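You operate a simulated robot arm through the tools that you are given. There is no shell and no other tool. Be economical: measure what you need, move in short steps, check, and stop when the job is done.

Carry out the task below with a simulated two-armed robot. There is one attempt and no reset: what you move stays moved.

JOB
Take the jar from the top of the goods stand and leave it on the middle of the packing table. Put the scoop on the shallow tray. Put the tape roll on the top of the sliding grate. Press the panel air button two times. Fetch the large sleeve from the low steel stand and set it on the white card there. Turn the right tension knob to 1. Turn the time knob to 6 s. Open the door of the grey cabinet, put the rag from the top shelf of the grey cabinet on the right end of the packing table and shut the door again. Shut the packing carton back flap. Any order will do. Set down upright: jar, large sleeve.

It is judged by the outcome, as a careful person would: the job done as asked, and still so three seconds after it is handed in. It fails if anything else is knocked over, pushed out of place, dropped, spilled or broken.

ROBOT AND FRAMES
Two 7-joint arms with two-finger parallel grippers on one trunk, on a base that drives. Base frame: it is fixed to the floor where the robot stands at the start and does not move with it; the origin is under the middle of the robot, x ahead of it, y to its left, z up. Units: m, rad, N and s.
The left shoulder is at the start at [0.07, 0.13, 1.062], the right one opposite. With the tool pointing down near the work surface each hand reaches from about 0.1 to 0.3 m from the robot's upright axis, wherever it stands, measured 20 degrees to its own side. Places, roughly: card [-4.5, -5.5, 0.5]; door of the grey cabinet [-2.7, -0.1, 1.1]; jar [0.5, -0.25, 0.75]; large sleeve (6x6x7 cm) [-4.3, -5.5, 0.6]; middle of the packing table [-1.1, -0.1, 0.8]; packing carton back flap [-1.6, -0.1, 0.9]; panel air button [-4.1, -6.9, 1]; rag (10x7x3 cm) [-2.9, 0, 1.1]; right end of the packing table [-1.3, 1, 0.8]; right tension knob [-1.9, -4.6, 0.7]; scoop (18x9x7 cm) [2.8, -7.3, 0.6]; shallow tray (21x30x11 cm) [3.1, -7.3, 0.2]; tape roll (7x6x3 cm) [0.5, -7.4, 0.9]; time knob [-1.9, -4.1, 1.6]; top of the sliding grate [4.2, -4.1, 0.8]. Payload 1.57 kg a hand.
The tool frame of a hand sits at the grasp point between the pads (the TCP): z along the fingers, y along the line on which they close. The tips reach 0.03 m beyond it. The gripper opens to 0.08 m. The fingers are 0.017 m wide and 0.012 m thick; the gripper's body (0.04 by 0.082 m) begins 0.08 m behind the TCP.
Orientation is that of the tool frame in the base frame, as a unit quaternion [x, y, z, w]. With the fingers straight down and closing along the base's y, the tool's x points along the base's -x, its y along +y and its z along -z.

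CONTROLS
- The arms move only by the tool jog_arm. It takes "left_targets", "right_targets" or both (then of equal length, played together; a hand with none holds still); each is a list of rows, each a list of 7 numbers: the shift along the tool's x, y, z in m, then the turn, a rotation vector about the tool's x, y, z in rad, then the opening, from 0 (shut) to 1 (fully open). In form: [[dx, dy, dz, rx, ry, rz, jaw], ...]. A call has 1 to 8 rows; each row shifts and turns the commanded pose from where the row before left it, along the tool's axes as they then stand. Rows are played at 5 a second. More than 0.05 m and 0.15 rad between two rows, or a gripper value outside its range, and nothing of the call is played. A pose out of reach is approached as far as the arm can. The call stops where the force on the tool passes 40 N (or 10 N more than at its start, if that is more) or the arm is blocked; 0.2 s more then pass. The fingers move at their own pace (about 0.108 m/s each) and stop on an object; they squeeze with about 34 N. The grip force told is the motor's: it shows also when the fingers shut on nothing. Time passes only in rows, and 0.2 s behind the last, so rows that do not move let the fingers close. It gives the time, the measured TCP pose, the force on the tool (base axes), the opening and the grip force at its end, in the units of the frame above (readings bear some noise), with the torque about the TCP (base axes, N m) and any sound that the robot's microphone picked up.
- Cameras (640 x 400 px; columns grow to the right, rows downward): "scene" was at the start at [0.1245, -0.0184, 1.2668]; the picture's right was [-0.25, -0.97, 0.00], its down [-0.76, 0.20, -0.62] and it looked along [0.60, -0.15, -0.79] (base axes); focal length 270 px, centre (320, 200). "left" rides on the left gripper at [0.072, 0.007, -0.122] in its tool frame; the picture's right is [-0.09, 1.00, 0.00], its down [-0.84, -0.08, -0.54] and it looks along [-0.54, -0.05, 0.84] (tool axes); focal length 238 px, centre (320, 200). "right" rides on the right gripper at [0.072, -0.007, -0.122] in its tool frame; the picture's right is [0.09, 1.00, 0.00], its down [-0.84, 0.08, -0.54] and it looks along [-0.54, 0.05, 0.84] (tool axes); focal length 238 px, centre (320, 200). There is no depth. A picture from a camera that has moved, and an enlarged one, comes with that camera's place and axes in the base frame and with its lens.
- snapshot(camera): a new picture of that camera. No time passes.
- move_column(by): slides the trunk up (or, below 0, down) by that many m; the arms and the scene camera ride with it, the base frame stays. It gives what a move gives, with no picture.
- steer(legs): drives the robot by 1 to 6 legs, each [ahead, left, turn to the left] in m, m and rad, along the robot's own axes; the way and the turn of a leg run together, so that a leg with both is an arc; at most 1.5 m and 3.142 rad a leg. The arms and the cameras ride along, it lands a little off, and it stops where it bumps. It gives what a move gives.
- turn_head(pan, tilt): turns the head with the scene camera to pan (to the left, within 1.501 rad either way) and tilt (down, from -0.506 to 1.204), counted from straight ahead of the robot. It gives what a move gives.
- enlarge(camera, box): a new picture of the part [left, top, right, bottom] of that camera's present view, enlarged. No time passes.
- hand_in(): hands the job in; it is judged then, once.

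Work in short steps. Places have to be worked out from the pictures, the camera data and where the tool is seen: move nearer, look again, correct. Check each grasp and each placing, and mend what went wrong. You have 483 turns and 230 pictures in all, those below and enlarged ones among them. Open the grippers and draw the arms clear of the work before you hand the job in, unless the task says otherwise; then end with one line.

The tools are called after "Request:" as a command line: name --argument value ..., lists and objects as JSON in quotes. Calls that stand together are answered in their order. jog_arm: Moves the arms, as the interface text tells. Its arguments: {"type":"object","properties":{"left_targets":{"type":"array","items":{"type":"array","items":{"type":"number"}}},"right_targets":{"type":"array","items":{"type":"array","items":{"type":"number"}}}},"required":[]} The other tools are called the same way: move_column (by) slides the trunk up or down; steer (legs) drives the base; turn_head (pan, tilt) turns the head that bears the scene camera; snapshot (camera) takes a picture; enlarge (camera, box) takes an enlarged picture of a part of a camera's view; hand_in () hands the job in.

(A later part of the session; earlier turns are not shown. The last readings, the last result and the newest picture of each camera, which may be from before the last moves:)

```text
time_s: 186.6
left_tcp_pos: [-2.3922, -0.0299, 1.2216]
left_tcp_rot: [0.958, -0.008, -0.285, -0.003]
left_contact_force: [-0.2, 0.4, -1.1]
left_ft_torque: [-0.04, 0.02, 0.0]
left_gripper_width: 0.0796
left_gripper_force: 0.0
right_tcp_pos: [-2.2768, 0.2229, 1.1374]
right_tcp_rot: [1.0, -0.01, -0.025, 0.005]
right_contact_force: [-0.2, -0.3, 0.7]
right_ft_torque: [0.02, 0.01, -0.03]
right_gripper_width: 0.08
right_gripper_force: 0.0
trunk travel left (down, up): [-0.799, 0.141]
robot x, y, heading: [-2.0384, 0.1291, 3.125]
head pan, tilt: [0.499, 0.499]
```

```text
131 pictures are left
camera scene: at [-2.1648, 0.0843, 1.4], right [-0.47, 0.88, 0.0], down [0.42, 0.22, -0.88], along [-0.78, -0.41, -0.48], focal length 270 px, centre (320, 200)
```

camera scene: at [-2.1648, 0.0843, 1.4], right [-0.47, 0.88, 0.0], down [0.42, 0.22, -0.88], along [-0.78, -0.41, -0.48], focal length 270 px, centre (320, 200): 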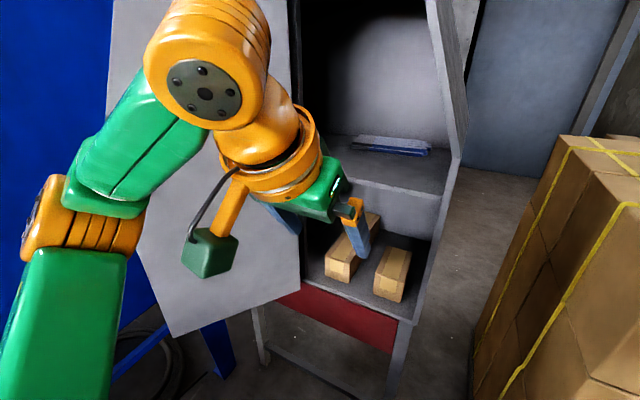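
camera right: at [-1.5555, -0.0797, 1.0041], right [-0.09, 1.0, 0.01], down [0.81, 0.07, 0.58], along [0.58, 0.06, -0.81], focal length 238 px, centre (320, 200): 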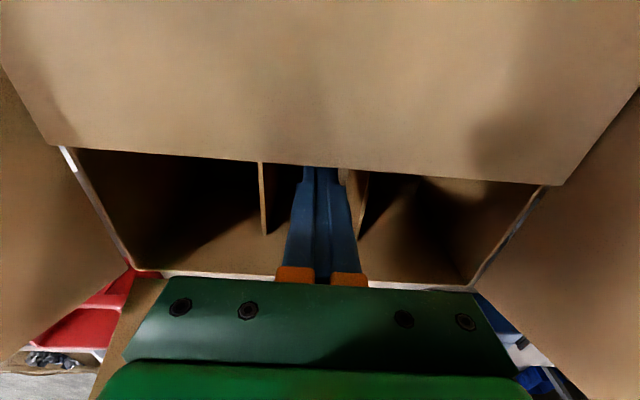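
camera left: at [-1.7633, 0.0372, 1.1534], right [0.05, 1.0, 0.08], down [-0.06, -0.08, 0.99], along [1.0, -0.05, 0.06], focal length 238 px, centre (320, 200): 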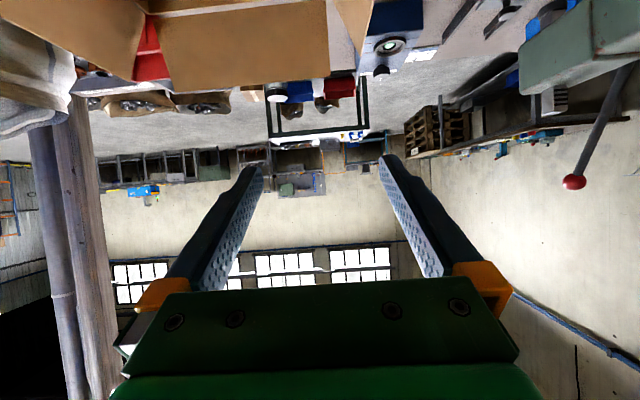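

The door's free edge is at about (-2.36, -0.36). I shift left, lower the trunk and turn the left hand horizontal so I can catch that edge between open fingers.

Request:
steer --legs '[[-0.06, 0.12, 0.015]]'

Request:
move_column --by -0.12

Request:
jog_arm --left_targets '[[0, 0.02, 0, 0, -0.145, 0, 1], [0, 0.02, 0, 0, -0.145, 0, 1], [0, 0.02, 0, 0, -0.145, 0, 1], [0, 0.02, 0, 0, -0.145, 0, 1], [0, 0.02, 0, 0, -0.145, 0, 1], [0, 0.02, 0, 0, -0.145, 0, 1], [0, 0.02, 0, 0, -0.13, 0, 1]]'

Request:
turn_head --pan 0.7 --tilt 0.6

Request:
snapshot --camera "scene"

Request:
snapshot --camera "left"

```text
time_s: 187.9
left_tcp_pos: [-2.3322, -0.1535, 1.2205]
left_tcp_rot: [0.958, -0.002, -0.286, 0.001]
left_contact_force: [-0.4, 0.1, -0.3]
left_ft_torque: [0.02, -0.03, 0.0]
left_gripper_width: 0.08
left_gripper_force: 0.0
right_tcp_pos: [-2.2205, 0.103, 1.1362]
right_tcp_rot: [1.0, -0.003, -0.024, 0.007]
right_contact_force: [0.4, -0.2, 0.8]
right_ft_torque: [-0.01, -0.02, 0.03]
right_gripper_width: 0.0801
right_gripper_force: 0.1
trunk travel left (down, up): [-0.799, 0.141]
robot x, y, heading: [-1.9779, 0.0095, -3.144]
head pan, tilt: [0.499, 0.499]
```

```text
time_s: 189.4
left_tcp_pos: [-2.3304, -0.1559, 1.1014]
left_tcp_rot: [0.958, 0.0, -0.286, 0.0]
left_contact_force: [-0.2, -1.3, 0.1]
left_ft_torque: [-0.01, 0.0, -0.02]
left_gripper_width: 0.08
left_gripper_force: 0.1
right_tcp_pos: [-2.2206, 0.0991, 1.0181]
right_tcp_rot: [1.0, -0.003, -0.026, 0.006]
right_contact_force: [0.2, 0.0, -0.4]
right_ft_torque: [0.02, 0.0, -0.01]
right_gripper_width: 0.0799
right_gripper_force: 0.0
trunk travel left (down, up): [-0.679, 0.261]
robot x, y, heading: [-1.9772, 0.0043, -3.141]
head pan, tilt: [0.499, 0.499]
```

```text
time_s: 191.0
left_tcp_pos: [-2.3412, -0.3101, 1.1142]
left_tcp_rot: [-0.703, 0.001, 0.711, 0.0]
left_contact_force: [-0.1, -1.2, -0.3]
left_ft_torque: [-0.01, 0.01, -0.01]
left_gripper_width: 0.0801
left_gripper_force: 0.2
left hand out of reach, approached as far as the arm can: row 5, 6
right_tcp_pos: [-2.2194, 0.0986, 1.0173]
right_tcp_rot: [1.0, -0.003, -0.026, 0.005]
right_contact_force: [-0.1, -0.6, -0.5]
right_ft_torque: [0.0, 0.01, 0.0]
right_gripper_width: 0.0801
right_gripper_force: 0.1
trunk travel left (down, up): [-0.679, 0.261]
robot x, y, heading: [-1.9791, 0.0068, -3.14]
head pan, tilt: [0.499, 0.499]
```

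```text
time_s: 191.7
left_tcp_pos: [-2.3413, -0.3086, 1.1132]
left_tcp_rot: [-0.704, 0.001, 0.71, 0.001]
left_contact_force: [0.2, -0.1, 0.1]
left_ft_torque: [-0.01, 0.01, 0.01]
left_gripper_width: 0.0802
left_gripper_force: 0.1
right_tcp_pos: [-2.22, 0.1, 1.0168]
right_tcp_rot: [1.0, -0.003, -0.025, 0.006]
right_contact_force: [-0.5, -0.1, 0.5]
right_ft_torque: [0.02, -0.02, 0.02]
right_gripper_width: 0.0801
right_gripper_force: 0.0
trunk travel left (down, up): [-0.679, 0.261]
robot x, y, heading: [-1.9814, 0.0059, -3.138]
head pan, tilt: [0.7, 0.6]
```

```text
130 pictures are left
camera scene: at [-2.0929, -0.0499, 1.271], right [-0.65, 0.76, 0.0], down [0.43, 0.36, -0.83], along [-0.63, -0.53, -0.56], focal length 270 px, centre (320, 200)
```

scene: 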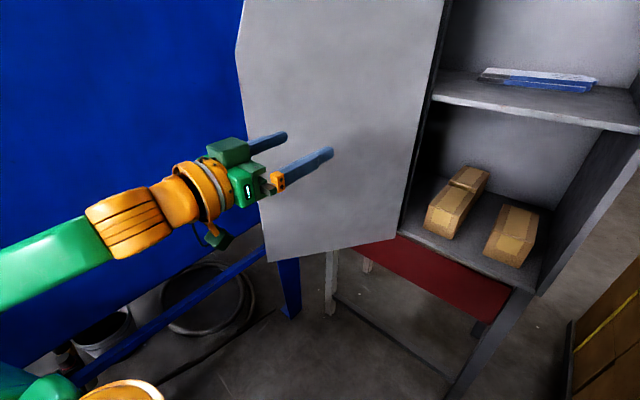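

```text
129 pictures are left
camera left: at [-2.2201, -0.3158, 1.0422], right [0.0, -1.0, 0.09], down [0.55, 0.08, 0.83], along [-0.84, 0.05, 0.55], focal length 238 px, centre (320, 200)
```

left: 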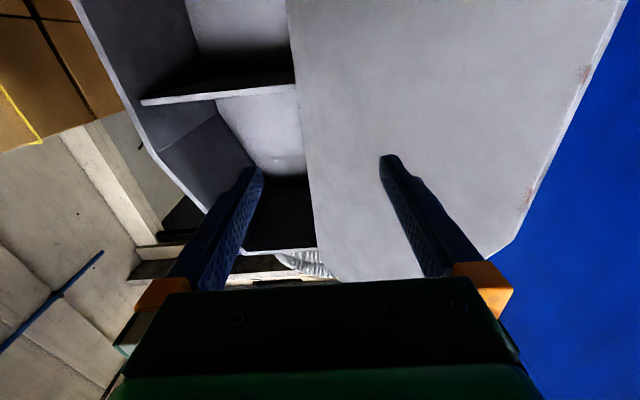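

The door's edge appears to be at about (-2.41, -0.51), so it is open about 120°. I move the hand left toward it.

Request:
jog_arm --left_targets '[[0, 0.045, 0, 0, 0, 0, 1], [0, 0.045, 0, 0, 0, 0, 1], [0, 0.045, 0, 0, 0, 0, 1], [0, 0.045, 0, 0, 0, 0, 1]]'

Request:
snapshot --camera "scene"

Request:
snapshot --camera "left"

```text
time_s: 192.7
left_tcp_pos: [-2.3422, -0.4909, 1.1138]
left_tcp_rot: [-0.704, 0.001, 0.711, 0.002]
left_contact_force: [-0.3, -1.5, -0.5]
left_ft_torque: [-0.03, 0.0, -0.02]
left_gripper_width: 0.0802
left_gripper_force: 0.1
right_tcp_pos: [-2.2198, 0.0992, 1.017]
right_tcp_rot: [1.0, -0.004, -0.026, 0.004]
right_contact_force: [0.3, -0.3, 0.0]
right_ft_torque: [0.0, -0.01, 0.01]
right_gripper_width: 0.0799
right_gripper_force: 0.0
trunk travel left (down, up): [-0.679, 0.261]
robot x, y, heading: [-1.9768, 0.0068, -3.143]
head pan, tilt: [0.7, 0.6]
```

```text
128 pictures are left
camera scene: at [-2.0934, -0.0519, 1.2708], right [-0.65, 0.76, 0.0], down [0.43, 0.37, -0.82], along [-0.63, -0.53, -0.57], focal length 270 px, centre (320, 200)
```

scene: 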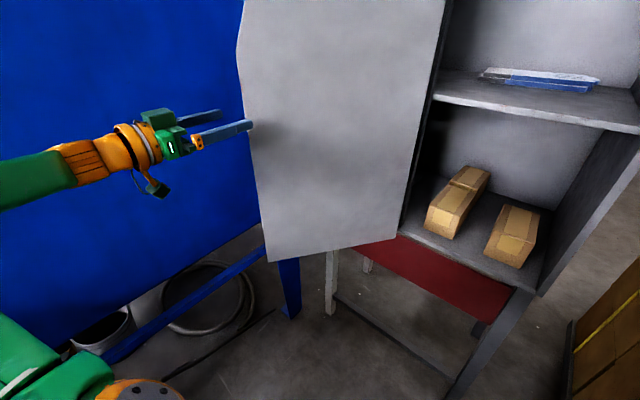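

```text
127 pictures are left
camera left: at [-2.222, -0.4968, 1.0416], right [0.0, -1.0, 0.09], down [0.55, 0.07, 0.83], along [-0.84, 0.05, 0.55], focal length 238 px, centre (320, 200)
```

left: 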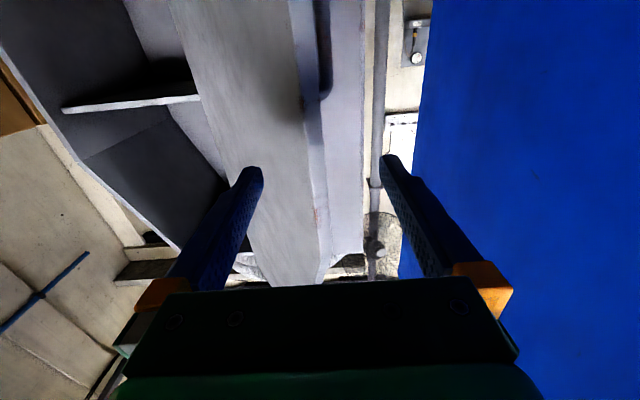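

The door's edge is between the fingers. I advance to straddle it.

Request:
jog_arm --left_targets '[[0, 0, 0.03, 0, 0, 0, 1], [0, 0, 0.03, 0, 0, 0, 1], [0, 0, 0.03, 0, 0, 0, 1]]'

Request:
snapshot --camera "left"

```text
time_s: 193.5
left_tcp_pos: [-2.415, -0.4824, 1.1267]
left_tcp_rot: [-0.697, 0.003, 0.717, 0.0]
left_contact_force: [2.4, 15.4, 0.7]
left_ft_torque: [0.01, -0.11, 1.27]
left_gripper_width: 0.08
left_gripper_force: 0.1
right_tcp_pos: [-2.2051, 0.1057, 1.0192]
right_tcp_rot: [0.999, -0.003, -0.033, 0.008]
right_contact_force: [1.2, -0.2, 1.0]
right_ft_torque: [0.05, 0.13, -0.03]
right_gripper_width: 0.0799
right_gripper_force: 0.1
trunk travel left (down, up): [-0.679, 0.261]
robot x, y, heading: [-1.9756, 0.0059, -3.144]
head pan, tilt: [0.7, 0.6]
```

```text
126 pictures are left
camera left: at [-2.295, -0.4891, 1.0516], right [0.0, -1.0, 0.1], down [0.57, 0.08, 0.82], along [-0.82, 0.06, 0.56], focal length 238 px, centre (320, 200)
```

left: 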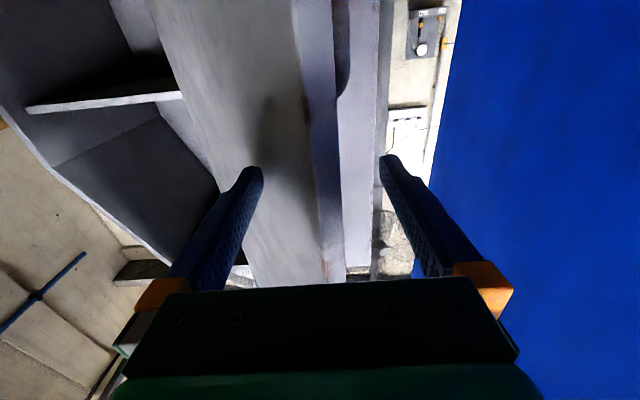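

The edge sits between the fingers. I sweep +y so that the outer finger swings the door toward closing.

Request:
jog_arm --left_targets '[[0, -0.04, 0, 0, 0, 0, 1], [0, -0.04, 0, 0, 0, 0, 1], [0, -0.04, 0, 0, 0, 0, 1], [0, -0.04, 0, 0, 0, 0, 1]]'

Request:
snapshot --camera "left"

Request:
snapshot --camera "scene"

```text
time_s: 194.5
left_tcp_pos: [-2.4183, -0.3328, 1.12]
left_tcp_rot: [-0.7, -0.002, 0.714, 0.0]
left_contact_force: [28.5, -5.3, -11.1]
left_ft_torque: [0.14, 0.31, 0.3]
left_gripper_width: 0.08
left_gripper_force: 0.1
right_tcp_pos: [-2.2093, 0.0959, 1.0206]
right_tcp_rot: [1.0, -0.002, -0.031, 0.003]
right_contact_force: [-0.6, 0.5, 0.5]
right_ft_torque: [0.03, 0.01, 0.0]
right_gripper_width: 0.0801
right_gripper_force: 0.0
trunk travel left (down, up): [-0.679, 0.261]
robot x, y, heading: [-1.9759, 0.0091, -3.136]
head pan, tilt: [0.7, 0.6]
```

```text
125 pictures are left
camera left: at [-2.2986, -0.3376, 1.0464], right [0.0, -1.0, 0.09], down [0.56, 0.08, 0.83], along [-0.83, 0.05, 0.56], focal length 238 px, centre (320, 200)
```

left: 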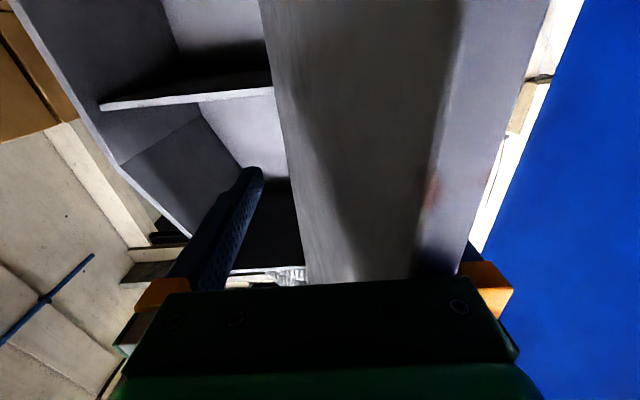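

```text
124 pictures are left
camera scene: at [-2.0794, -0.0546, 1.2717], right [-0.65, 0.76, 0.01], down [0.42, 0.37, -0.83], along [-0.64, -0.53, -0.56], focal length 270 px, centre (320, 200)
```

scene: 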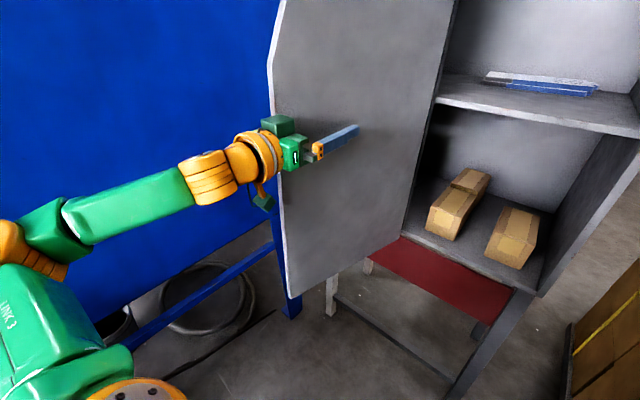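

The door is swinging; its edge presses on the palm (Fx 28 N). I back out slightly while continuing +y.

Request:
jog_arm --left_targets '[[0, 0, -0.02, 0, 0, 0, 1], [0, -0.035, -0.01, 0, 0, 0, 1], [0, -0.04, 0, 0, 0, 0, 1], [0, -0.04, 0, 0, 0, 0, 1], [0, -0.04, 0, 0, 0, 0, 1]]'

Request:
snapshot --camera "scene"

Request:
snapshot --camera "left"

```text
time_s: 195.7
left_tcp_pos: [-2.4122, -0.1713, 1.122]
left_tcp_rot: [-0.703, 0.002, 0.711, -0.001]
left_contact_force: [1.2, 0.7, 0.0]
left_ft_torque: [-0.02, 0.0, 0.03]
left_gripper_width: 0.0798
left_gripper_force: 0.1
left hand out of reach, approached as far as the arm can: row 4, 5
right_tcp_pos: [-2.2204, 0.1019, 1.0174]
right_tcp_rot: [1.0, -0.003, -0.024, 0.007]
right_contact_force: [-0.2, -0.2, 0.3]
right_ft_torque: [0.0, 0.03, -0.02]
right_gripper_width: 0.08
right_gripper_force: 0.0
trunk travel left (down, up): [-0.679, 0.261]
robot x, y, heading: [-1.9785, 0.0061, -3.14]
head pan, tilt: [0.7, 0.6]
```

```text
123 pictures are left
camera scene: at [-2.0936, -0.0477, 1.271], right [-0.65, 0.76, 0.0], down [0.43, 0.36, -0.83], along [-0.63, -0.53, -0.56], focal length 270 px, centre (320, 200)
```

scene: 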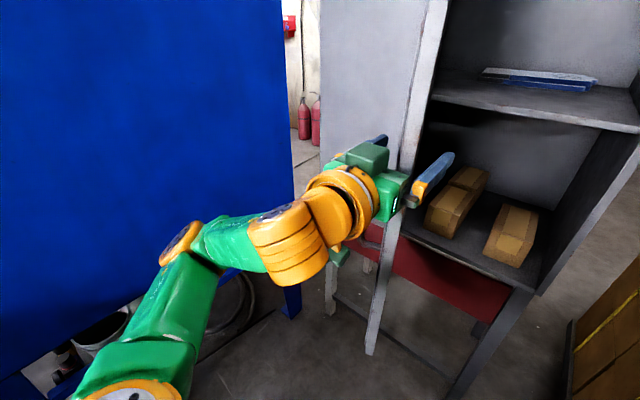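

```text
122 pictures are left
camera left: at [-2.2906, -0.178, 1.0498], right [0.0, -1.0, 0.1], down [0.55, 0.08, 0.83], along [-0.83, 0.05, 0.55], focal length 238 px, centre (320, 200)
```

left: 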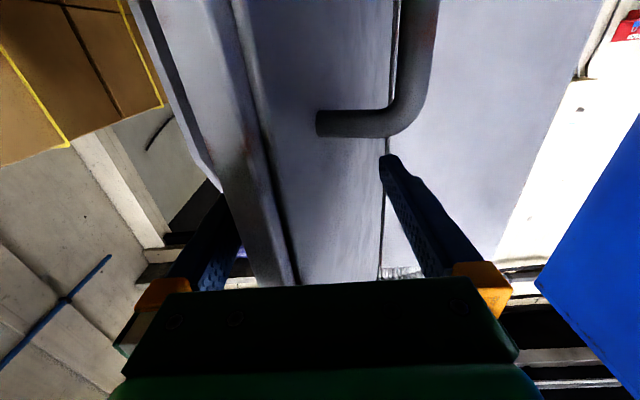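

The door is now below 90°. I back the hand out so I can push on its outer face.

Request:
jog_arm --left_targets '[[0, 0.005, -0.035, 0, 0, 0, 1], [0, 0.005, -0.035, 0, 0, 0, 1], [0, 0.005, -0.035, 0, 0, 0, 1]]'

Request:
snapshot --camera "scene"

Request:
snapshot --camera "left"

```text
time_s: 196.5
left_tcp_pos: [-2.3668, -0.1979, 1.1763]
left_tcp_rot: [-0.704, 0.001, 0.71, 0.001]
left_contact_force: [1.0, 0.3, 0.0]
left_ft_torque: [-0.02, 0.03, 0.0]
left_gripper_width: 0.0801
left_gripper_force: 0.2
left hand out of reach, approached as far as the arm can: row 1, 2, 3
right_tcp_pos: [-2.2187, 0.1002, 1.0176]
right_tcp_rot: [1.0, -0.003, -0.025, 0.005]
right_contact_force: [0.1, 0.1, -0.9]
right_ft_torque: [0.0, 0.02, -0.01]
right_gripper_width: 0.0801
right_gripper_force: 0.1
trunk travel left (down, up): [-0.679, 0.261]
robot x, y, heading: [-1.975, 0.0077, -3.14]
head pan, tilt: [0.7, 0.6]
```

```text
121 pictures are left
camera scene: at [-2.092, -0.0501, 1.271], right [-0.65, 0.76, 0.0], down [0.43, 0.36, -0.83], along [-0.63, -0.53, -0.56], focal length 270 px, centre (320, 200)
```

scene: 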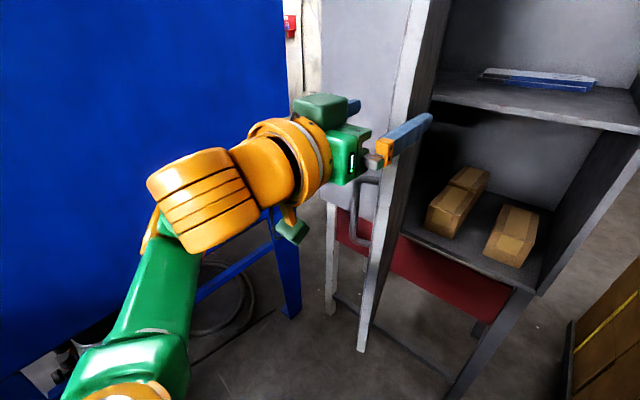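

```text
120 pictures are left
camera left: at [-2.2448, -0.2033, 1.1034], right [0.0, -1.0, 0.09], down [0.55, 0.08, 0.83], along [-0.84, 0.05, 0.55], focal length 238 px, centre (320, 200)
```

left: 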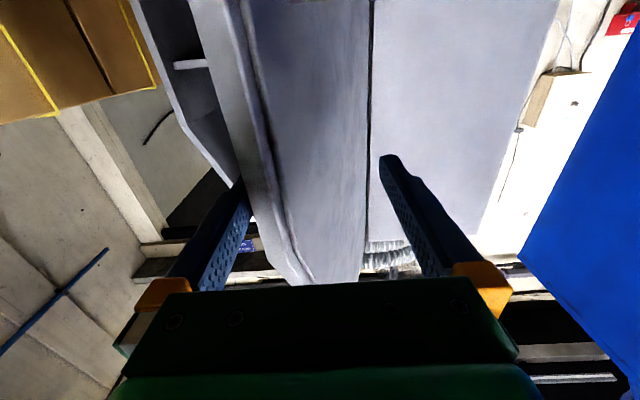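

I back the base 6 cm to free the fingers, then close them and shift to the outer side.

Request:
steer --legs '[[-0.06, 0, 0]]'

Request:
jog_arm --left_targets '[[0, 0.04, 0, 0, 0, 0, 0], [0, 0.03, 0, 0, 0, 0, 0], [0, 0, 0, 0, 0, 0, 0], [0, 0, 0.04, 0, 0, 0, 0], [0, 0, 0.04, 0, 0, 0, 0], [0, 0, 0.04, 0, 0, 0, 0]]'

Request:
snapshot --camera "scene"

Request:
snapshot --camera "left"

```text
time_s: 197.4
left_tcp_pos: [-2.312, -0.1965, 1.1729]
left_tcp_rot: [-0.705, 0.0, 0.709, 0.0]
left_contact_force: [0.9, -0.1, -0.6]
left_ft_torque: [0.0, 0.02, 0.04]
left_gripper_width: 0.0801
left_gripper_force: 0.0
right_tcp_pos: [-2.1652, 0.1005, 1.0159]
right_tcp_rot: [1.0, -0.003, -0.024, 0.006]
right_contact_force: [-0.2, -0.2, 0.5]
right_ft_torque: [0.02, -0.01, -0.03]
right_gripper_width: 0.0801
right_gripper_force: 0.1
trunk travel left (down, up): [-0.679, 0.261]
robot x, y, heading: [-1.9173, 0.0044, -3.137]
head pan, tilt: [0.7, 0.6]
```

```text
time_s: 198.8
left_tcp_pos: [-2.4314, -0.2633, 1.1762]
left_tcp_rot: [-0.705, 0.001, 0.71, 0.0]
left_contact_force: [0.4, 0.3, -0.1]
left_ft_torque: [0.0, -0.02, -0.01]
left_gripper_width: 0.0
left_gripper_force: 21.2
right_tcp_pos: [-2.1629, 0.101, 1.0164]
right_tcp_rot: [1.0, -0.003, -0.024, 0.006]
right_contact_force: [0.1, 0.1, -0.7]
right_ft_torque: [0.01, -0.01, 0.01]
right_gripper_width: 0.0803
right_gripper_force: 0.1
trunk travel left (down, up): [-0.679, 0.261]
robot x, y, heading: [-1.9202, 0.0082, -3.139]
head pan, tilt: [0.7, 0.6]
```

```text
119 pictures are left
camera scene: at [-2.0356, -0.0494, 1.2708], right [-0.65, 0.76, 0.0], down [0.43, 0.36, -0.82], along [-0.63, -0.53, -0.57], focal length 270 px, centre (320, 200)
```

scene: 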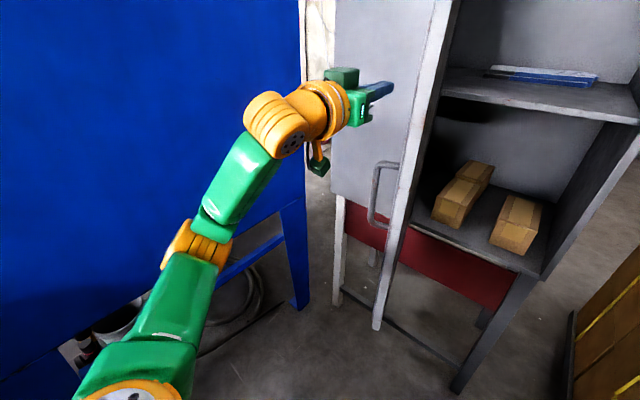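

```text
118 pictures are left
camera left: at [-2.3091, -0.2712, 1.1038], right [0.0, -1.0, 0.09], down [0.55, 0.08, 0.83], along [-0.84, 0.05, 0.55], focal length 238 px, centre (320, 200)
```

left: 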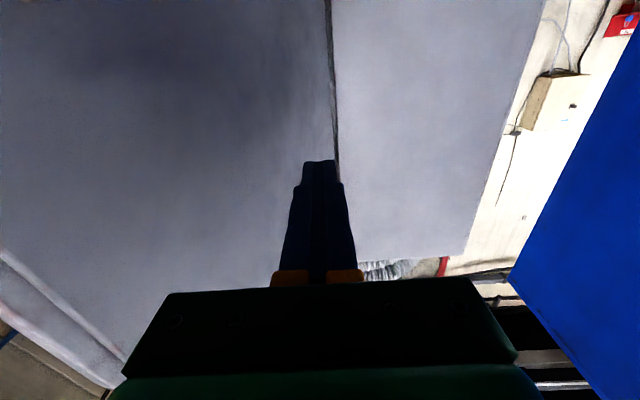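

The closed hand is on the outer side, above the handle. I sweep +y to swing the door shut.

Request:
jog_arm --left_targets '[[0, -0.04, 0, 0, 0, 0, 0], [0, -0.04, 0, 0, 0, 0, 0], [0, -0.04, 0, 0, 0, 0, 0], [0, -0.04, 0.01, 0, 0, 0, 0], [0, -0.04, 0.02, 0, 0, 0, 0]]'

Request:
snapshot --camera "scene"

```text
time_s: 200.1
left_tcp_pos: [-2.4611, -0.0631, 1.1765]
left_tcp_rot: [-0.705, 0.002, 0.71, -0.001]
left_contact_force: [-0.2, 0.6, 0.7]
left_ft_torque: [0.02, -0.01, 0.03]
left_gripper_width: 0.0001
left_gripper_force: 21.3
right_tcp_pos: [-2.1625, 0.1015, 1.0191]
right_tcp_rot: [1.0, -0.002, -0.024, 0.007]
right_contact_force: [-0.4, -0.1, 0.1]
right_ft_torque: [-0.01, 0.03, -0.03]
right_gripper_width: 0.0797
right_gripper_force: 0.0
trunk travel left (down, up): [-0.679, 0.261]
robot x, y, heading: [-1.9224, 0.004, -3.139]
head pan, tilt: [0.7, 0.6]
```

```text
117 pictures are left
camera scene: at [-2.0352, -0.0475, 1.271], right [-0.65, 0.76, 0.0], down [0.43, 0.36, -0.83], along [-0.63, -0.53, -0.56], focal length 270 px, centre (320, 200)
```

scene: 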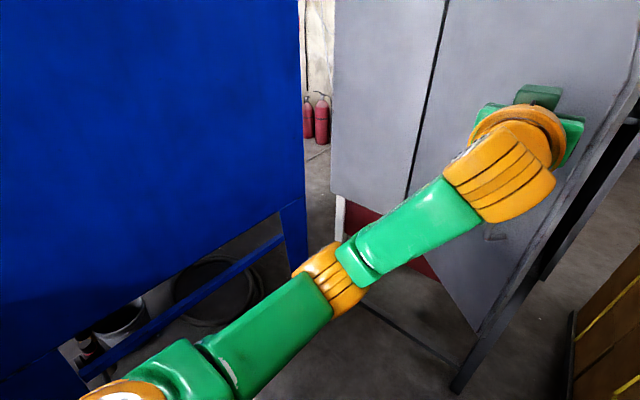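

The door is mostly shut. I push it the rest of the way with base and arm.

Request:
steer --legs '[[0.15, 0, 0]]'

Request:
jog_arm --left_targets '[[0, -0.01, 0.03, 0, 0, 0, 0], [0, 0, 0.03, 0, 0, 0, 0], [0, 0, 0.02, 0, 0, 0, 0]]'

Request:
snapshot --camera "scene"

```text
time_s: 201.4
left_tcp_pos: [-2.6058, -0.0648, 1.1774]
left_tcp_rot: [-0.704, 0.001, 0.71, 0.001]
left_contact_force: [-0.3, -0.5, 0.7]
left_ft_torque: [0.0, 0.03, -0.02]
left_gripper_width: 0.0001
left_gripper_force: 21.2
right_tcp_pos: [-2.3086, 0.0997, 1.0172]
right_tcp_rot: [1.0, -0.004, -0.027, 0.006]
right_contact_force: [0.1, 0.8, 0.1]
right_ft_torque: [0.01, 0.02, -0.02]
right_gripper_width: 0.0801
right_gripper_force: 0.1
trunk travel left (down, up): [-0.679, 0.261]
robot x, y, heading: [-2.0652, 0.0061, -3.146]
head pan, tilt: [0.7, 0.6]
```

```text
time_s: 202.2
left_tcp_pos: [-2.6826, -0.0546, 1.1807]
left_tcp_rot: [-0.703, 0.001, 0.711, 0.001]
left_contact_force: [-0.2, 0.1, 1.3]
left_ft_torque: [-0.02, -0.01, 0.01]
left_gripper_width: 0.0
left_gripper_force: 20.7
right_tcp_pos: [-2.3063, 0.0991, 1.0169]
right_tcp_rot: [1.0, -0.003, -0.027, 0.007]
right_contact_force: [0.3, -0.3, 0.3]
right_ft_torque: [0.0, 0.01, 0.0]
right_gripper_width: 0.0799
right_gripper_force: 0.1
trunk travel left (down, up): [-0.679, 0.261]
robot x, y, heading: [-2.0703, 0.0094, -3.143]
head pan, tilt: [0.7, 0.6]
```

```text
116 pictures are left
camera scene: at [-2.1787, -0.0503, 1.2713], right [-0.65, 0.76, 0.0], down [0.43, 0.36, -0.83], along [-0.63, -0.53, -0.56], focal length 270 px, centre (320, 200)
```

scene: 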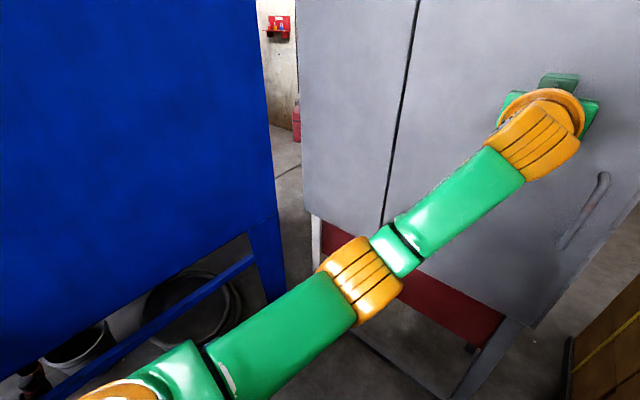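

Nearly shut. I push a little more until it presses home.

Request:
jog_arm --left_targets '[[0, 0, 0.015, 0, 0, 0, 0], [0, 0, 0.015, 0, 0, 0, 0], [0, 0, 0.015, 0, 0, 0, 0]]'

Request:
jog_arm --left_targets '[[0, 0, -0.04, 0, 0, 0, 0], [0, 0, -0.04, 0, 0, 0, 0], [0, 0, -0.04, 0, 0, 0, 0], [0, 0, -0.04, 0, 0, 0, 0]]'

Request:
turn_head --pan 0.1 --tilt 0.4

Request:
snapshot --camera "scene"

```text
time_s: 202.8
left_tcp_pos: [-2.6853, -0.0554, 1.1894]
left_tcp_rot: [-0.699, 0.0, 0.715, 0.002]
left_contact_force: [41.7, -0.1, -3.1]
left_ft_torque: [0.08, -0.44, 0.1]
left_gripper_width: 0.0
left_gripper_force: 21.0
right_tcp_pos: [-2.2896, 0.099, 1.0219]
right_tcp_rot: [0.999, -0.003, -0.035, 0.006]
right_contact_force: [0.0, -1.1, -0.3]
right_ft_torque: [-0.01, 0.0, 0.0]
right_gripper_width: 0.0799
right_gripper_force: 0.1
trunk travel left (down, up): [-0.679, 0.261]
robot x, y, heading: [-2.067, 0.0089, -3.14]
head pan, tilt: [0.7, 0.6]
stopped in row 2 (left hand): the force on the tool passed its limit at 67 N (the readings are from after the stop); the commanded pose is now the measured one
```

```text
time_s: 203.8
left_tcp_pos: [-2.5457, -0.0564, 1.1752]
left_tcp_rot: [-0.707, 0.001, 0.707, 0.001]
left_contact_force: [-0.6, 0.3, 0.0]
left_ft_torque: [-0.02, -0.01, -0.02]
left_gripper_width: 0.0
left_gripper_force: 21.8
right_tcp_pos: [-2.3081, 0.1002, 1.0172]
right_tcp_rot: [1.0, -0.003, -0.025, 0.006]
right_contact_force: [0.6, 0.1, 0.5]
right_ft_torque: [0.01, 0.04, -0.02]
right_gripper_width: 0.0798
right_gripper_force: 0.1
trunk travel left (down, up): [-0.679, 0.261]
robot x, y, heading: [-2.0672, 0.0064, -3.136]
head pan, tilt: [0.7, 0.6]
```

```text
time_s: 204.8
left_tcp_pos: [-2.5494, -0.0566, 1.1742]
left_tcp_rot: [-0.706, 0.0, 0.708, 0.001]
left_contact_force: [0.1, 0.6, -0.7]
left_ft_torque: [0.01, 0.01, -0.01]
left_gripper_width: 0.0
left_gripper_force: 21.5
right_tcp_pos: [-2.3089, 0.0996, 1.0171]
right_tcp_rot: [1.0, -0.003, -0.026, 0.005]
right_contact_force: [0.4, 0.6, 0.2]
right_ft_torque: [0.03, 0.0, 0.0]
right_gripper_width: 0.0801
right_gripper_force: 0.0
trunk travel left (down, up): [-0.679, 0.261]
robot x, y, heading: [-2.0675, 0.005, -3.143]
head pan, tilt: [0.099, 0.4]
```

```text
115 pictures are left
camera scene: at [-2.2063, -0.0024, 1.2891], right [-0.1, 0.99, 0.0], down [0.39, 0.04, -0.92], along [-0.92, -0.09, -0.39], focal length 270 px, centre (320, 200)
```

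scene: 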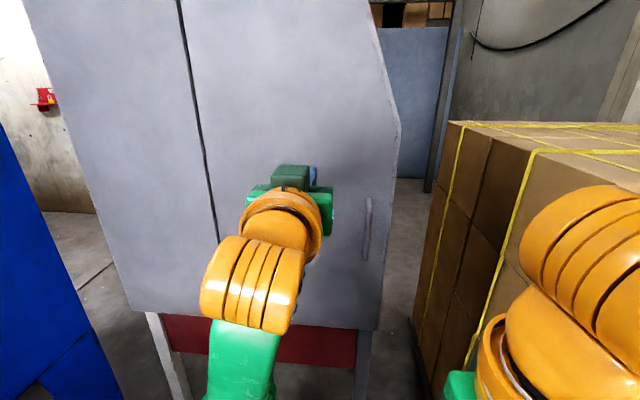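

The door is shut. I tuck the left arm down and leave the corridor the way I came, heading for open floor.

Request:
jog_arm --left_targets '[[0, 0, -0.04, 0, 0.14, 0, 1], [0, 0, 0, 0, 0.14, 0, 1], [0, 0, 0, 0, 0.14, 0, 1], [0, 0, 0, 0, 0.14, 0, 1], [0, 0, 0, 0, 0.14, 0, 1], [0, 0, 0, 0, 0.14, 0, 1], [0, 0, 0, 0, 0.14, 0, 1], [0, 0, 0, 0, 0.14, 0, 1]]'

Request:
jog_arm --left_targets '[[0.04, 0, 0, 0, 0.14, 0, 1], [0.04, 0, 0, 0, 0.14, 0, 1], [0.04, 0, 0, 0, 0.1, 0, 1], [0.04, 0, 0, 0, 0, 0, 1]]'

Request:
move_column --by 0.1

Request:
steer --legs '[[0.02, -0.9, 0], [0.0, -0.85, 0], [-1.2, 0, 0], [-0.45, 0.1, 0]]'

```text
time_s: 206.6
left_tcp_pos: [-2.5101, -0.0579, 1.1623]
left_tcp_rot: [0.966, -0.001, -0.258, -0.001]
left_contact_force: [0.5, 0.1, 0.8]
left_ft_torque: [-0.03, 0.01, 0.04]
left_gripper_width: 0.0799
left_gripper_force: 0.1
left hand out of reach, approached as far as the arm can: row 2, 3, 4, 7, 8
right_tcp_pos: [-2.3073, 0.0992, 1.0166]
right_tcp_rot: [1.0, -0.003, -0.026, 0.006]
right_contact_force: [0.1, -0.2, -0.2]
right_ft_torque: [0.02, 0.02, -0.02]
right_gripper_width: 0.08
right_gripper_force: 0.0
trunk travel left (down, up): [-0.679, 0.261]
robot x, y, heading: [-2.063, 0.0056, -3.142]
head pan, tilt: [0.099, 0.4]
```

```text
time_s: 207.6
left_tcp_pos: [-2.484, -0.0532, 1.1524]
left_tcp_rot: [0.979, 0.003, -0.204, -0.003]
left_contact_force: [-0.7, -0.4, -0.1]
left_ft_torque: [0.0, -0.03, -0.01]
left_gripper_width: 0.0799
left_gripper_force: 0.0
left hand out of reach, approached as far as the arm can: row 1, 2, 3, 4
right_tcp_pos: [-2.3078, 0.1001, 1.0176]
right_tcp_rot: [1.0, -0.004, -0.025, 0.007]
right_contact_force: [0.4, 0.0, 0.6]
right_ft_torque: [0.0, -0.01, -0.01]
right_gripper_width: 0.0802
right_gripper_force: 0.1
trunk travel left (down, up): [-0.679, 0.261]
robot x, y, heading: [-2.0657, 0.0059, -3.144]
head pan, tilt: [0.099, 0.4]
```

```text
time_s: 208.9
left_tcp_pos: [-2.484, -0.0542, 1.2522]
left_tcp_rot: [0.979, 0.002, -0.203, -0.003]
left_contact_force: [-0.7, 0.4, 0.1]
left_ft_torque: [0.02, 0.02, -0.01]
left_gripper_width: 0.0799
left_gripper_force: 0.1
right_tcp_pos: [-2.3089, 0.0993, 1.118]
right_tcp_rot: [1.0, -0.003, -0.025, 0.006]
right_contact_force: [-0.2, 0.8, -0.3]
right_ft_torque: [-0.02, -0.01, 0.01]
right_gripper_width: 0.08
right_gripper_force: 0.0
trunk travel left (down, up): [-0.779, 0.161]
robot x, y, heading: [-2.0668, 0.0085, -3.135]
head pan, tilt: [0.099, 0.4]
```

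```text
time_s: 225.8
left_tcp_pos: [-0.8503, 1.6032, 1.2512]
left_tcp_rot: [0.979, 0.013, -0.203, 0.001]
left_contact_force: [-0.6, -0.4, 0.0]
left_ft_torque: [-0.01, -0.01, 0.03]
left_gripper_width: 0.0801
left_gripper_force: 0.1
right_tcp_pos: [-0.6796, 1.7617, 1.1168]
right_tcp_rot: [1.0, 0.008, -0.024, 0.006]
right_contact_force: [0.3, 0.0, 0.3]
right_ft_torque: [0.02, -0.03, -0.04]
right_gripper_width: 0.0802
right_gripper_force: 0.0
trunk travel left (down, up): [-0.779, 0.161]
robot x, y, heading: [-0.4334, 1.6727, -3.118]
head pan, tilt: [0.099, 0.4]
```

Clear. I continue backing to open floor beyond the goods stand, then turn to face -y and look.

Request:
steer --legs '[[-0.5, 0.42, -0.02], [-1.45, 0.0, 0], [0, 0, 1.55]]'

Request:
turn_head --pan 0.0 --tilt 0.2

Request:
snapshot --camera "scene"

Request:
turn_head --pan -0.8 --tilt 0.2

Request:
snapshot --camera "scene"

```text
time_s: 240.0
left_tcp_pos: [1.5564, 0.8228, 1.2515]
left_tcp_rot: [0.714, 0.67, -0.151, 0.138]
left_contact_force: [-0.6, -0.8, -0.3]
left_ft_torque: [-0.01, -0.03, -0.03]
left_gripper_width: 0.0798
left_gripper_force: 0.0
right_tcp_pos: [1.4145, 1.0091, 1.1164]
right_tcp_rot: [0.733, 0.68, -0.015, 0.022]
right_contact_force: [0.4, -1.0, 0.9]
right_ft_torque: [-0.02, -0.02, -0.02]
right_gripper_width: 0.0802
right_gripper_force: 0.0
trunk travel left (down, up): [-0.779, 0.161]
robot x, y, heading: [1.522, 1.244, -1.636]
head pan, tilt: [0.099, 0.4]
```

```text
time_s: 240.7
left_tcp_pos: [1.5576, 0.8234, 1.2527]
left_tcp_rot: [0.714, 0.669, -0.151, 0.137]
left_contact_force: [0.5, -1.2, 0.4]
left_ft_torque: [0.03, -0.01, 0.03]
left_gripper_width: 0.0802
left_gripper_force: 0.0
right_tcp_pos: [1.4153, 1.0094, 1.1161]
right_tcp_rot: [0.733, 0.68, -0.014, 0.021]
right_contact_force: [-0.8, 0.2, 0.3]
right_ft_torque: [-0.05, 0.01, 0.0]
right_gripper_width: 0.0801
right_gripper_force: 0.0
trunk travel left (down, up): [-0.779, 0.161]
robot x, y, heading: [1.5242, 1.2448, -1.637]
head pan, tilt: [0.0, 0.201]
```

```text
114 pictures are left
camera scene: at [1.5163, 1.103, 1.4076], right [-1.0, 0.07, 0.0], down [0.01, 0.2, -0.98], along [-0.06, -0.98, -0.2], focal length 270 px, centre (320, 200)
```

scene: 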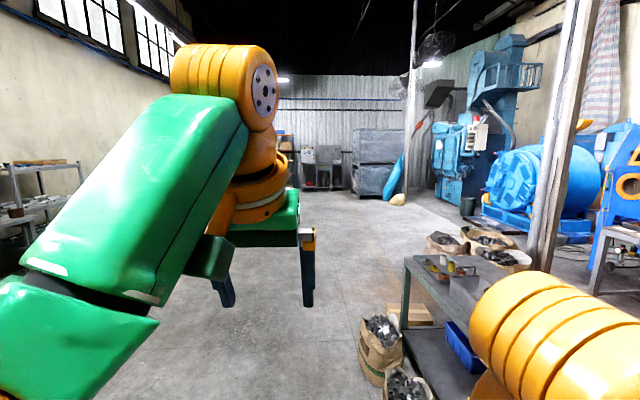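

```text
time_s: 241.9
left_tcp_pos: [1.5567, 0.8241, 1.2516]
left_tcp_rot: [0.714, 0.67, -0.15, 0.137]
left_contact_force: [-0.7, 0.1, -0.2]
left_ft_torque: [0.0, -0.03, 0.0]
left_gripper_width: 0.0801
left_gripper_force: 0.1
right_tcp_pos: [1.4143, 1.0079, 1.117]
right_tcp_rot: [0.733, 0.679, -0.015, 0.022]
right_contact_force: [-0.2, -0.5, 0.2]
right_ft_torque: [0.02, -0.02, -0.04]
right_gripper_width: 0.0799
right_gripper_force: 0.0
trunk travel left (down, up): [-0.779, 0.161]
robot x, y, heading: [1.5211, 1.2402, -1.642]
head pan, tilt: [-0.799, 0.201]
```

```text
113 pictures are left
camera scene: at [1.4516, 1.1355, 1.4077], right [-0.65, 0.76, 0.0], down [0.15, 0.13, -0.98], along [-0.75, -0.64, -0.2], focal length 270 px, centre (320, 200)
```

scene: 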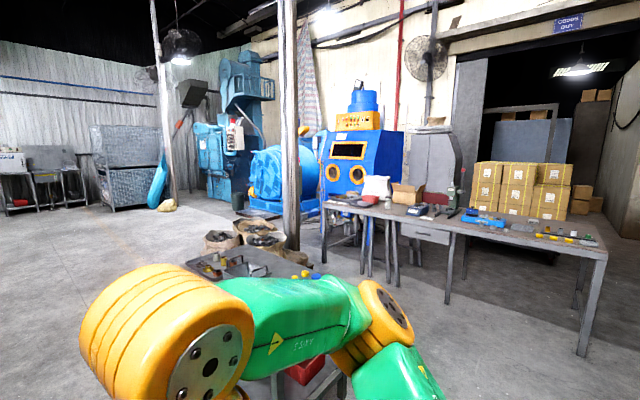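

The route along x≈1.55 is clear. I drive toward -y to the middle of the hall and look at the teal machine with the panel.

Request:
steer --legs '[[0, 0.05, 0.07], [1.5, 0, 0], [1.5, 0, 0], [1.2, 0, 0], [0, 0, -1.57]]'

Request:
turn_head --pan 0.0 --tilt 0.15

Request:
snapshot --camera "scene"

```text
time_s: 266.4
left_tcp_pos: [1.1829, -3.0208, 1.2521]
left_tcp_rot: [0.979, 0.0, -0.203, -0.004]
left_contact_force: [0.7, -0.8, -0.3]
left_ft_torque: [0.0, 0.0, 0.0]
left_gripper_width: 0.08
left_gripper_force: 0.1
right_tcp_pos: [1.3593, -2.8682, 1.1166]
right_tcp_rot: [1.0, -0.006, -0.025, 0.005]
right_contact_force: [0.1, -0.9, 0.8]
right_ft_torque: [0.0, 0.0, -0.01]
right_gripper_width: 0.0801
right_gripper_force: 0.1
trunk travel left (down, up): [-0.779, 0.161]
robot x, y, heading: [1.6002, -2.9614, 3.143]
head pan, tilt: [-0.799, 0.201]
```

```text
time_s: 267.5
left_tcp_pos: [1.1833, -3.0202, 1.252]
left_tcp_rot: [0.979, 0.0, -0.203, -0.003]
left_contact_force: [-0.1, 0.9, -0.1]
left_ft_torque: [0.0, 0.0, -0.01]
left_gripper_width: 0.08
left_gripper_force: 0.1
right_tcp_pos: [1.3594, -2.8667, 1.1166]
right_tcp_rot: [1.0, -0.005, -0.024, 0.006]
right_contact_force: [0.4, -0.1, -0.1]
right_ft_torque: [0.02, 0.02, 0.0]
right_gripper_width: 0.0799
right_gripper_force: 0.0
trunk travel left (down, up): [-0.779, 0.161]
robot x, y, heading: [1.6021, -2.9633, 3.139]
head pan, tilt: [0.0, 0.15]
```

```text
112 pictures are left
camera scene: at [1.4602, -2.9605, 1.4124], right [0.0, 1.0, 0.0], down [0.15, 0.0, -0.99], along [-0.99, 0.0, -0.15], focal length 270 px, centre (320, 200)
```

scene: 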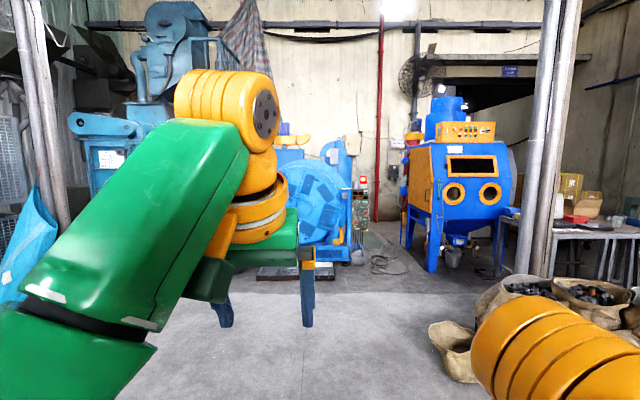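

The knob machine is ahead to the left. I drive diagonally toward it.

Request:
steer --legs '[[1.0, 1.0, 0], [0.4, 0.35, 0]]'

Request:
turn_head --pan -0.1 --tilt 0.1

Request:
snapshot --camera "scene"

Request:
turn_head --pan 0.9 --tilt 0.2

Request:
snapshot --camera "scene"

```text
time_s: 277.3
left_tcp_pos: [-0.2334, -4.3637, 1.2521]
left_tcp_rot: [0.979, -0.006, -0.204, -0.004]
left_contact_force: [-0.7, 0.3, -0.4]
left_ft_torque: [-0.04, 0.03, 0.0]
left_gripper_width: 0.0801
left_gripper_force: 0.1
right_tcp_pos: [-0.0542, -4.2123, 1.1171]
right_tcp_rot: [1.0, -0.012, -0.025, 0.006]
right_contact_force: [0.9, -0.1, -0.3]
right_ft_torque: [-0.03, 0.02, 0.0]
right_gripper_width: 0.0798
right_gripper_force: 0.0
trunk travel left (down, up): [-0.779, 0.161]
robot x, y, heading: [0.1836, -4.3118, 3.128]
head pan, tilt: [0.0, 0.15]
```

```text
time_s: 278.0
left_tcp_pos: [-0.2338, -4.3651, 1.2512]
left_tcp_rot: [0.979, -0.006, -0.203, -0.004]
left_contact_force: [0.7, -0.1, -0.1]
left_ft_torque: [0.02, -0.02, 0.0]
left_gripper_width: 0.0801
left_gripper_force: 0.1
right_tcp_pos: [-0.0566, -4.2132, 1.117]
right_tcp_rot: [1.0, -0.012, -0.025, 0.006]
right_contact_force: [0.1, -0.2, 0.3]
right_ft_torque: [-0.02, 0.0, 0.01]
right_gripper_width: 0.0801
right_gripper_force: 0.0
trunk travel left (down, up): [-0.779, 0.161]
robot x, y, heading: [0.1851, -4.3131, 3.124]
head pan, tilt: [-0.099, 0.099]
```

```text
111 pictures are left
camera scene: at [0.046, -4.2985, 1.4171], right [0.11, 0.99, 0.0], down [0.1, -0.01, -0.99], along [-0.99, 0.11, -0.1], focal length 270 px, centre (320, 200)
```

scene: 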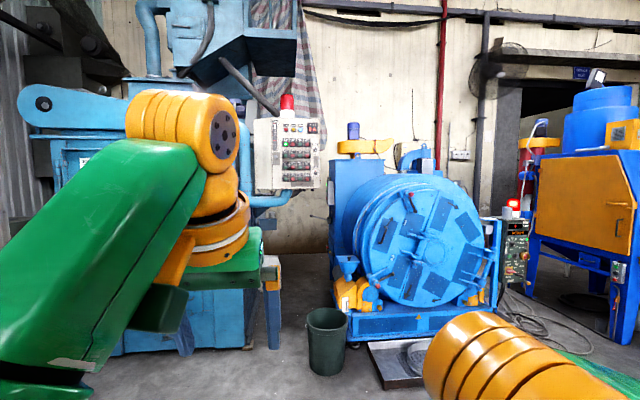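

```text
time_s: 279.2
left_tcp_pos: [-0.2344, -4.3652, 1.251]
left_tcp_rot: [0.979, -0.006, -0.203, -0.004]
left_contact_force: [-0.1, -0.6, 0.7]
left_ft_torque: [0.01, 0.01, 0.02]
left_gripper_width: 0.0799
left_gripper_force: 0.0
right_tcp_pos: [-0.0557, -4.2136, 1.1164]
right_tcp_rot: [1.0, -0.011, -0.025, 0.006]
right_contact_force: [0.9, 0.5, -0.8]
right_ft_torque: [0.01, -0.01, -0.04]
right_gripper_width: 0.0802
right_gripper_force: 0.0
trunk travel left (down, up): [-0.779, 0.161]
robot x, y, heading: [0.1855, -4.3072, 3.124]
head pan, tilt: [0.901, 0.201]
```

```text
110 pictures are left
camera scene: at [0.0783, -4.3812, 1.4077], right [-0.77, 0.63, 0.0], down [0.13, 0.15, -0.98], along [-0.62, -0.76, -0.2], focal length 270 px, centre (320, 200)
```

scene: 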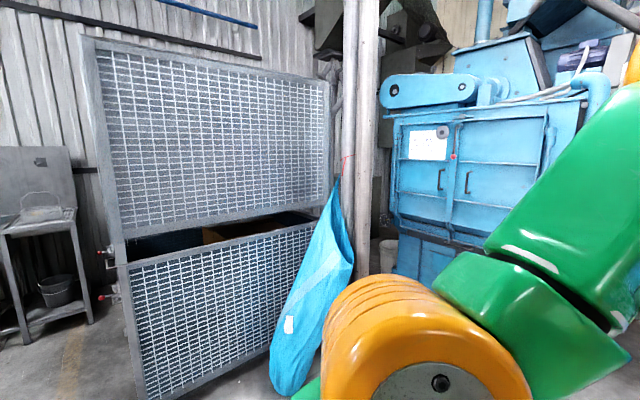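

The white panel ahead should hold the time knob. I enlarge it and the lower part of the machine.

Request:
turn_head --pan -0.05 --tilt 0.15

Request:
enlarge --camera "scene" --box '[230, 60, 350, 180]'

Request:
snapshot --camera "scene"

```text
time_s: 280.5
left_tcp_pos: [-0.2334, -4.3648, 1.2523]
left_tcp_rot: [0.979, -0.005, -0.204, -0.005]
left_contact_force: [0.3, -0.1, 0.2]
left_ft_torque: [-0.02, -0.01, 0.0]
left_gripper_width: 0.0802
left_gripper_force: 0.0
right_tcp_pos: [-0.0558, -4.2133, 1.1172]
right_tcp_rot: [1.0, -0.012, -0.025, 0.006]
right_contact_force: [-0.9, 0.1, -0.1]
right_ft_torque: [-0.03, -0.02, 0.01]
right_gripper_width: 0.08
right_gripper_force: 0.0
trunk travel left (down, up): [-0.779, 0.161]
robot x, y, heading: [0.1843, -4.315, 3.126]
head pan, tilt: [-0.051, 0.15]
```

```text
3.33 times, centred on (290, 120) of scene
camera zoom: at [0.0447, -4.3032, 1.4124], right [0.06, 1.0, 0.0], down [0.15, -0.01, -0.99], along [-0.99, 0.06, -0.15], focal length 901 px, centre (420, 467)
```

zoom: 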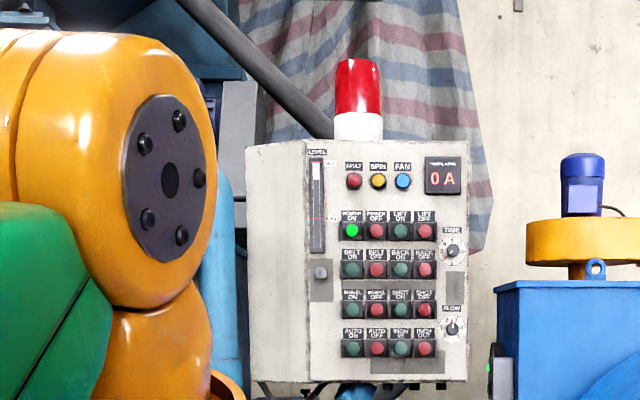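

```text
108 pictures are left
camera scene: at [0.0447, -4.3032, 1.4124], right [0.06, 1.0, 0.0], down [0.15, -0.01, -0.99], along [-0.99, 0.06, -0.15], focal length 270 px, centre (320, 200)
```

scene: 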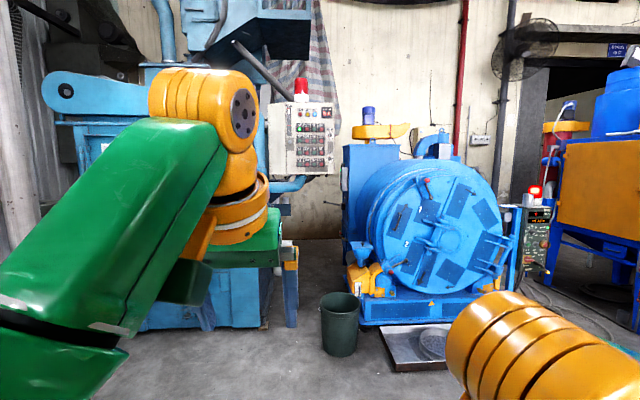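

The TIME knob is on the panel's right column at about (-1.95, -4.11, 1.58), with a green bin on the floor below it. I drive nearer and raise the trunk.

Request:
steer --legs '[[1.2, -0.06, 0.015]]'

Request:
move_column --by 0.16

Request:
turn_head --pan -0.1 --tilt 0.1

Request:
snapshot --camera "scene"

```text
time_s: 286.7
left_tcp_pos: [-1.4547, -4.2884, 1.2527]
left_tcp_rot: [0.979, -0.005, -0.203, -0.005]
left_contact_force: [0.2, 0.3, 0.1]
left_ft_torque: [-0.02, 0.02, 0.02]
left_gripper_width: 0.0801
left_gripper_force: 0.0
right_tcp_pos: [-1.2785, -4.1366, 1.1177]
right_tcp_rot: [1.0, -0.01, -0.026, 0.006]
right_contact_force: [0.6, 0.7, -0.2]
right_ft_torque: [-0.01, -0.02, -0.01]
right_gripper_width: 0.0802
right_gripper_force: 0.1
trunk travel left (down, up): [-0.779, 0.161]
robot x, y, heading: [-1.0367, -4.2345, 3.125]
head pan, tilt: [-0.051, 0.15]
```

```text
time_s: 288.5
left_tcp_pos: [-1.4556, -4.2886, 1.4124]
left_tcp_rot: [0.979, -0.004, -0.204, -0.003]
left_contact_force: [0.8, -0.6, -1.0]
left_ft_torque: [0.02, -0.04, 0.0]
left_gripper_width: 0.0802
left_gripper_force: 0.1
right_tcp_pos: [-1.2788, -4.1375, 1.277]
right_tcp_rot: [1.0, -0.011, -0.025, 0.006]
right_contact_force: [-0.6, -0.7, -0.6]
right_ft_torque: [0.01, 0.01, -0.03]
right_gripper_width: 0.0802
right_gripper_force: 0.1
trunk travel left (down, up): [-0.939, 0.001]
robot x, y, heading: [-1.0366, -4.236, 3.131]
head pan, tilt: [-0.051, 0.15]
```

```text
time_s: 289.1
left_tcp_pos: [-1.455, -4.29, 1.4118]
left_tcp_rot: [0.979, -0.005, -0.203, -0.004]
left_contact_force: [-1.4, -1.0, -0.6]
left_ft_torque: [-0.04, -0.02, 0.03]
left_gripper_width: 0.08
left_gripper_force: 0.1
right_tcp_pos: [-1.2783, -4.1371, 1.2763]
right_tcp_rot: [1.0, -0.01, -0.025, 0.006]
right_contact_force: [-1.2, -0.5, -0.2]
right_ft_torque: [0.01, 0.02, 0.0]
right_gripper_width: 0.0799
right_gripper_force: 0.0
trunk travel left (down, up): [-0.939, 0.001]
robot x, y, heading: [-1.0367, -4.2337, 3.13]
head pan, tilt: [-0.099, 0.099]
```

```text
107 pictures are left
camera scene: at [-1.1763, -4.2227, 1.5771], right [0.11, 0.99, 0.0], down [0.1, -0.01, -0.99], along [-0.99, 0.11, -0.1], focal length 270 px, centre (320, 200)
```

scene: 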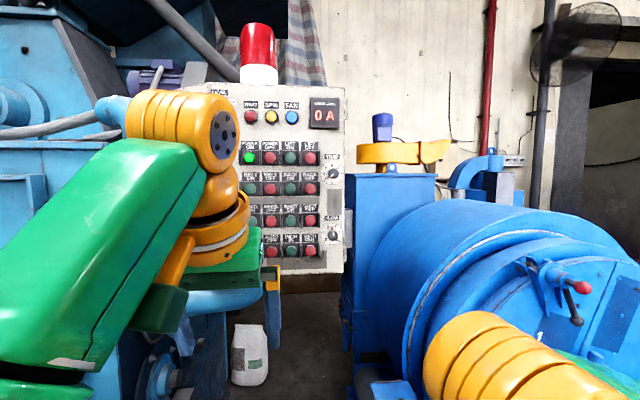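

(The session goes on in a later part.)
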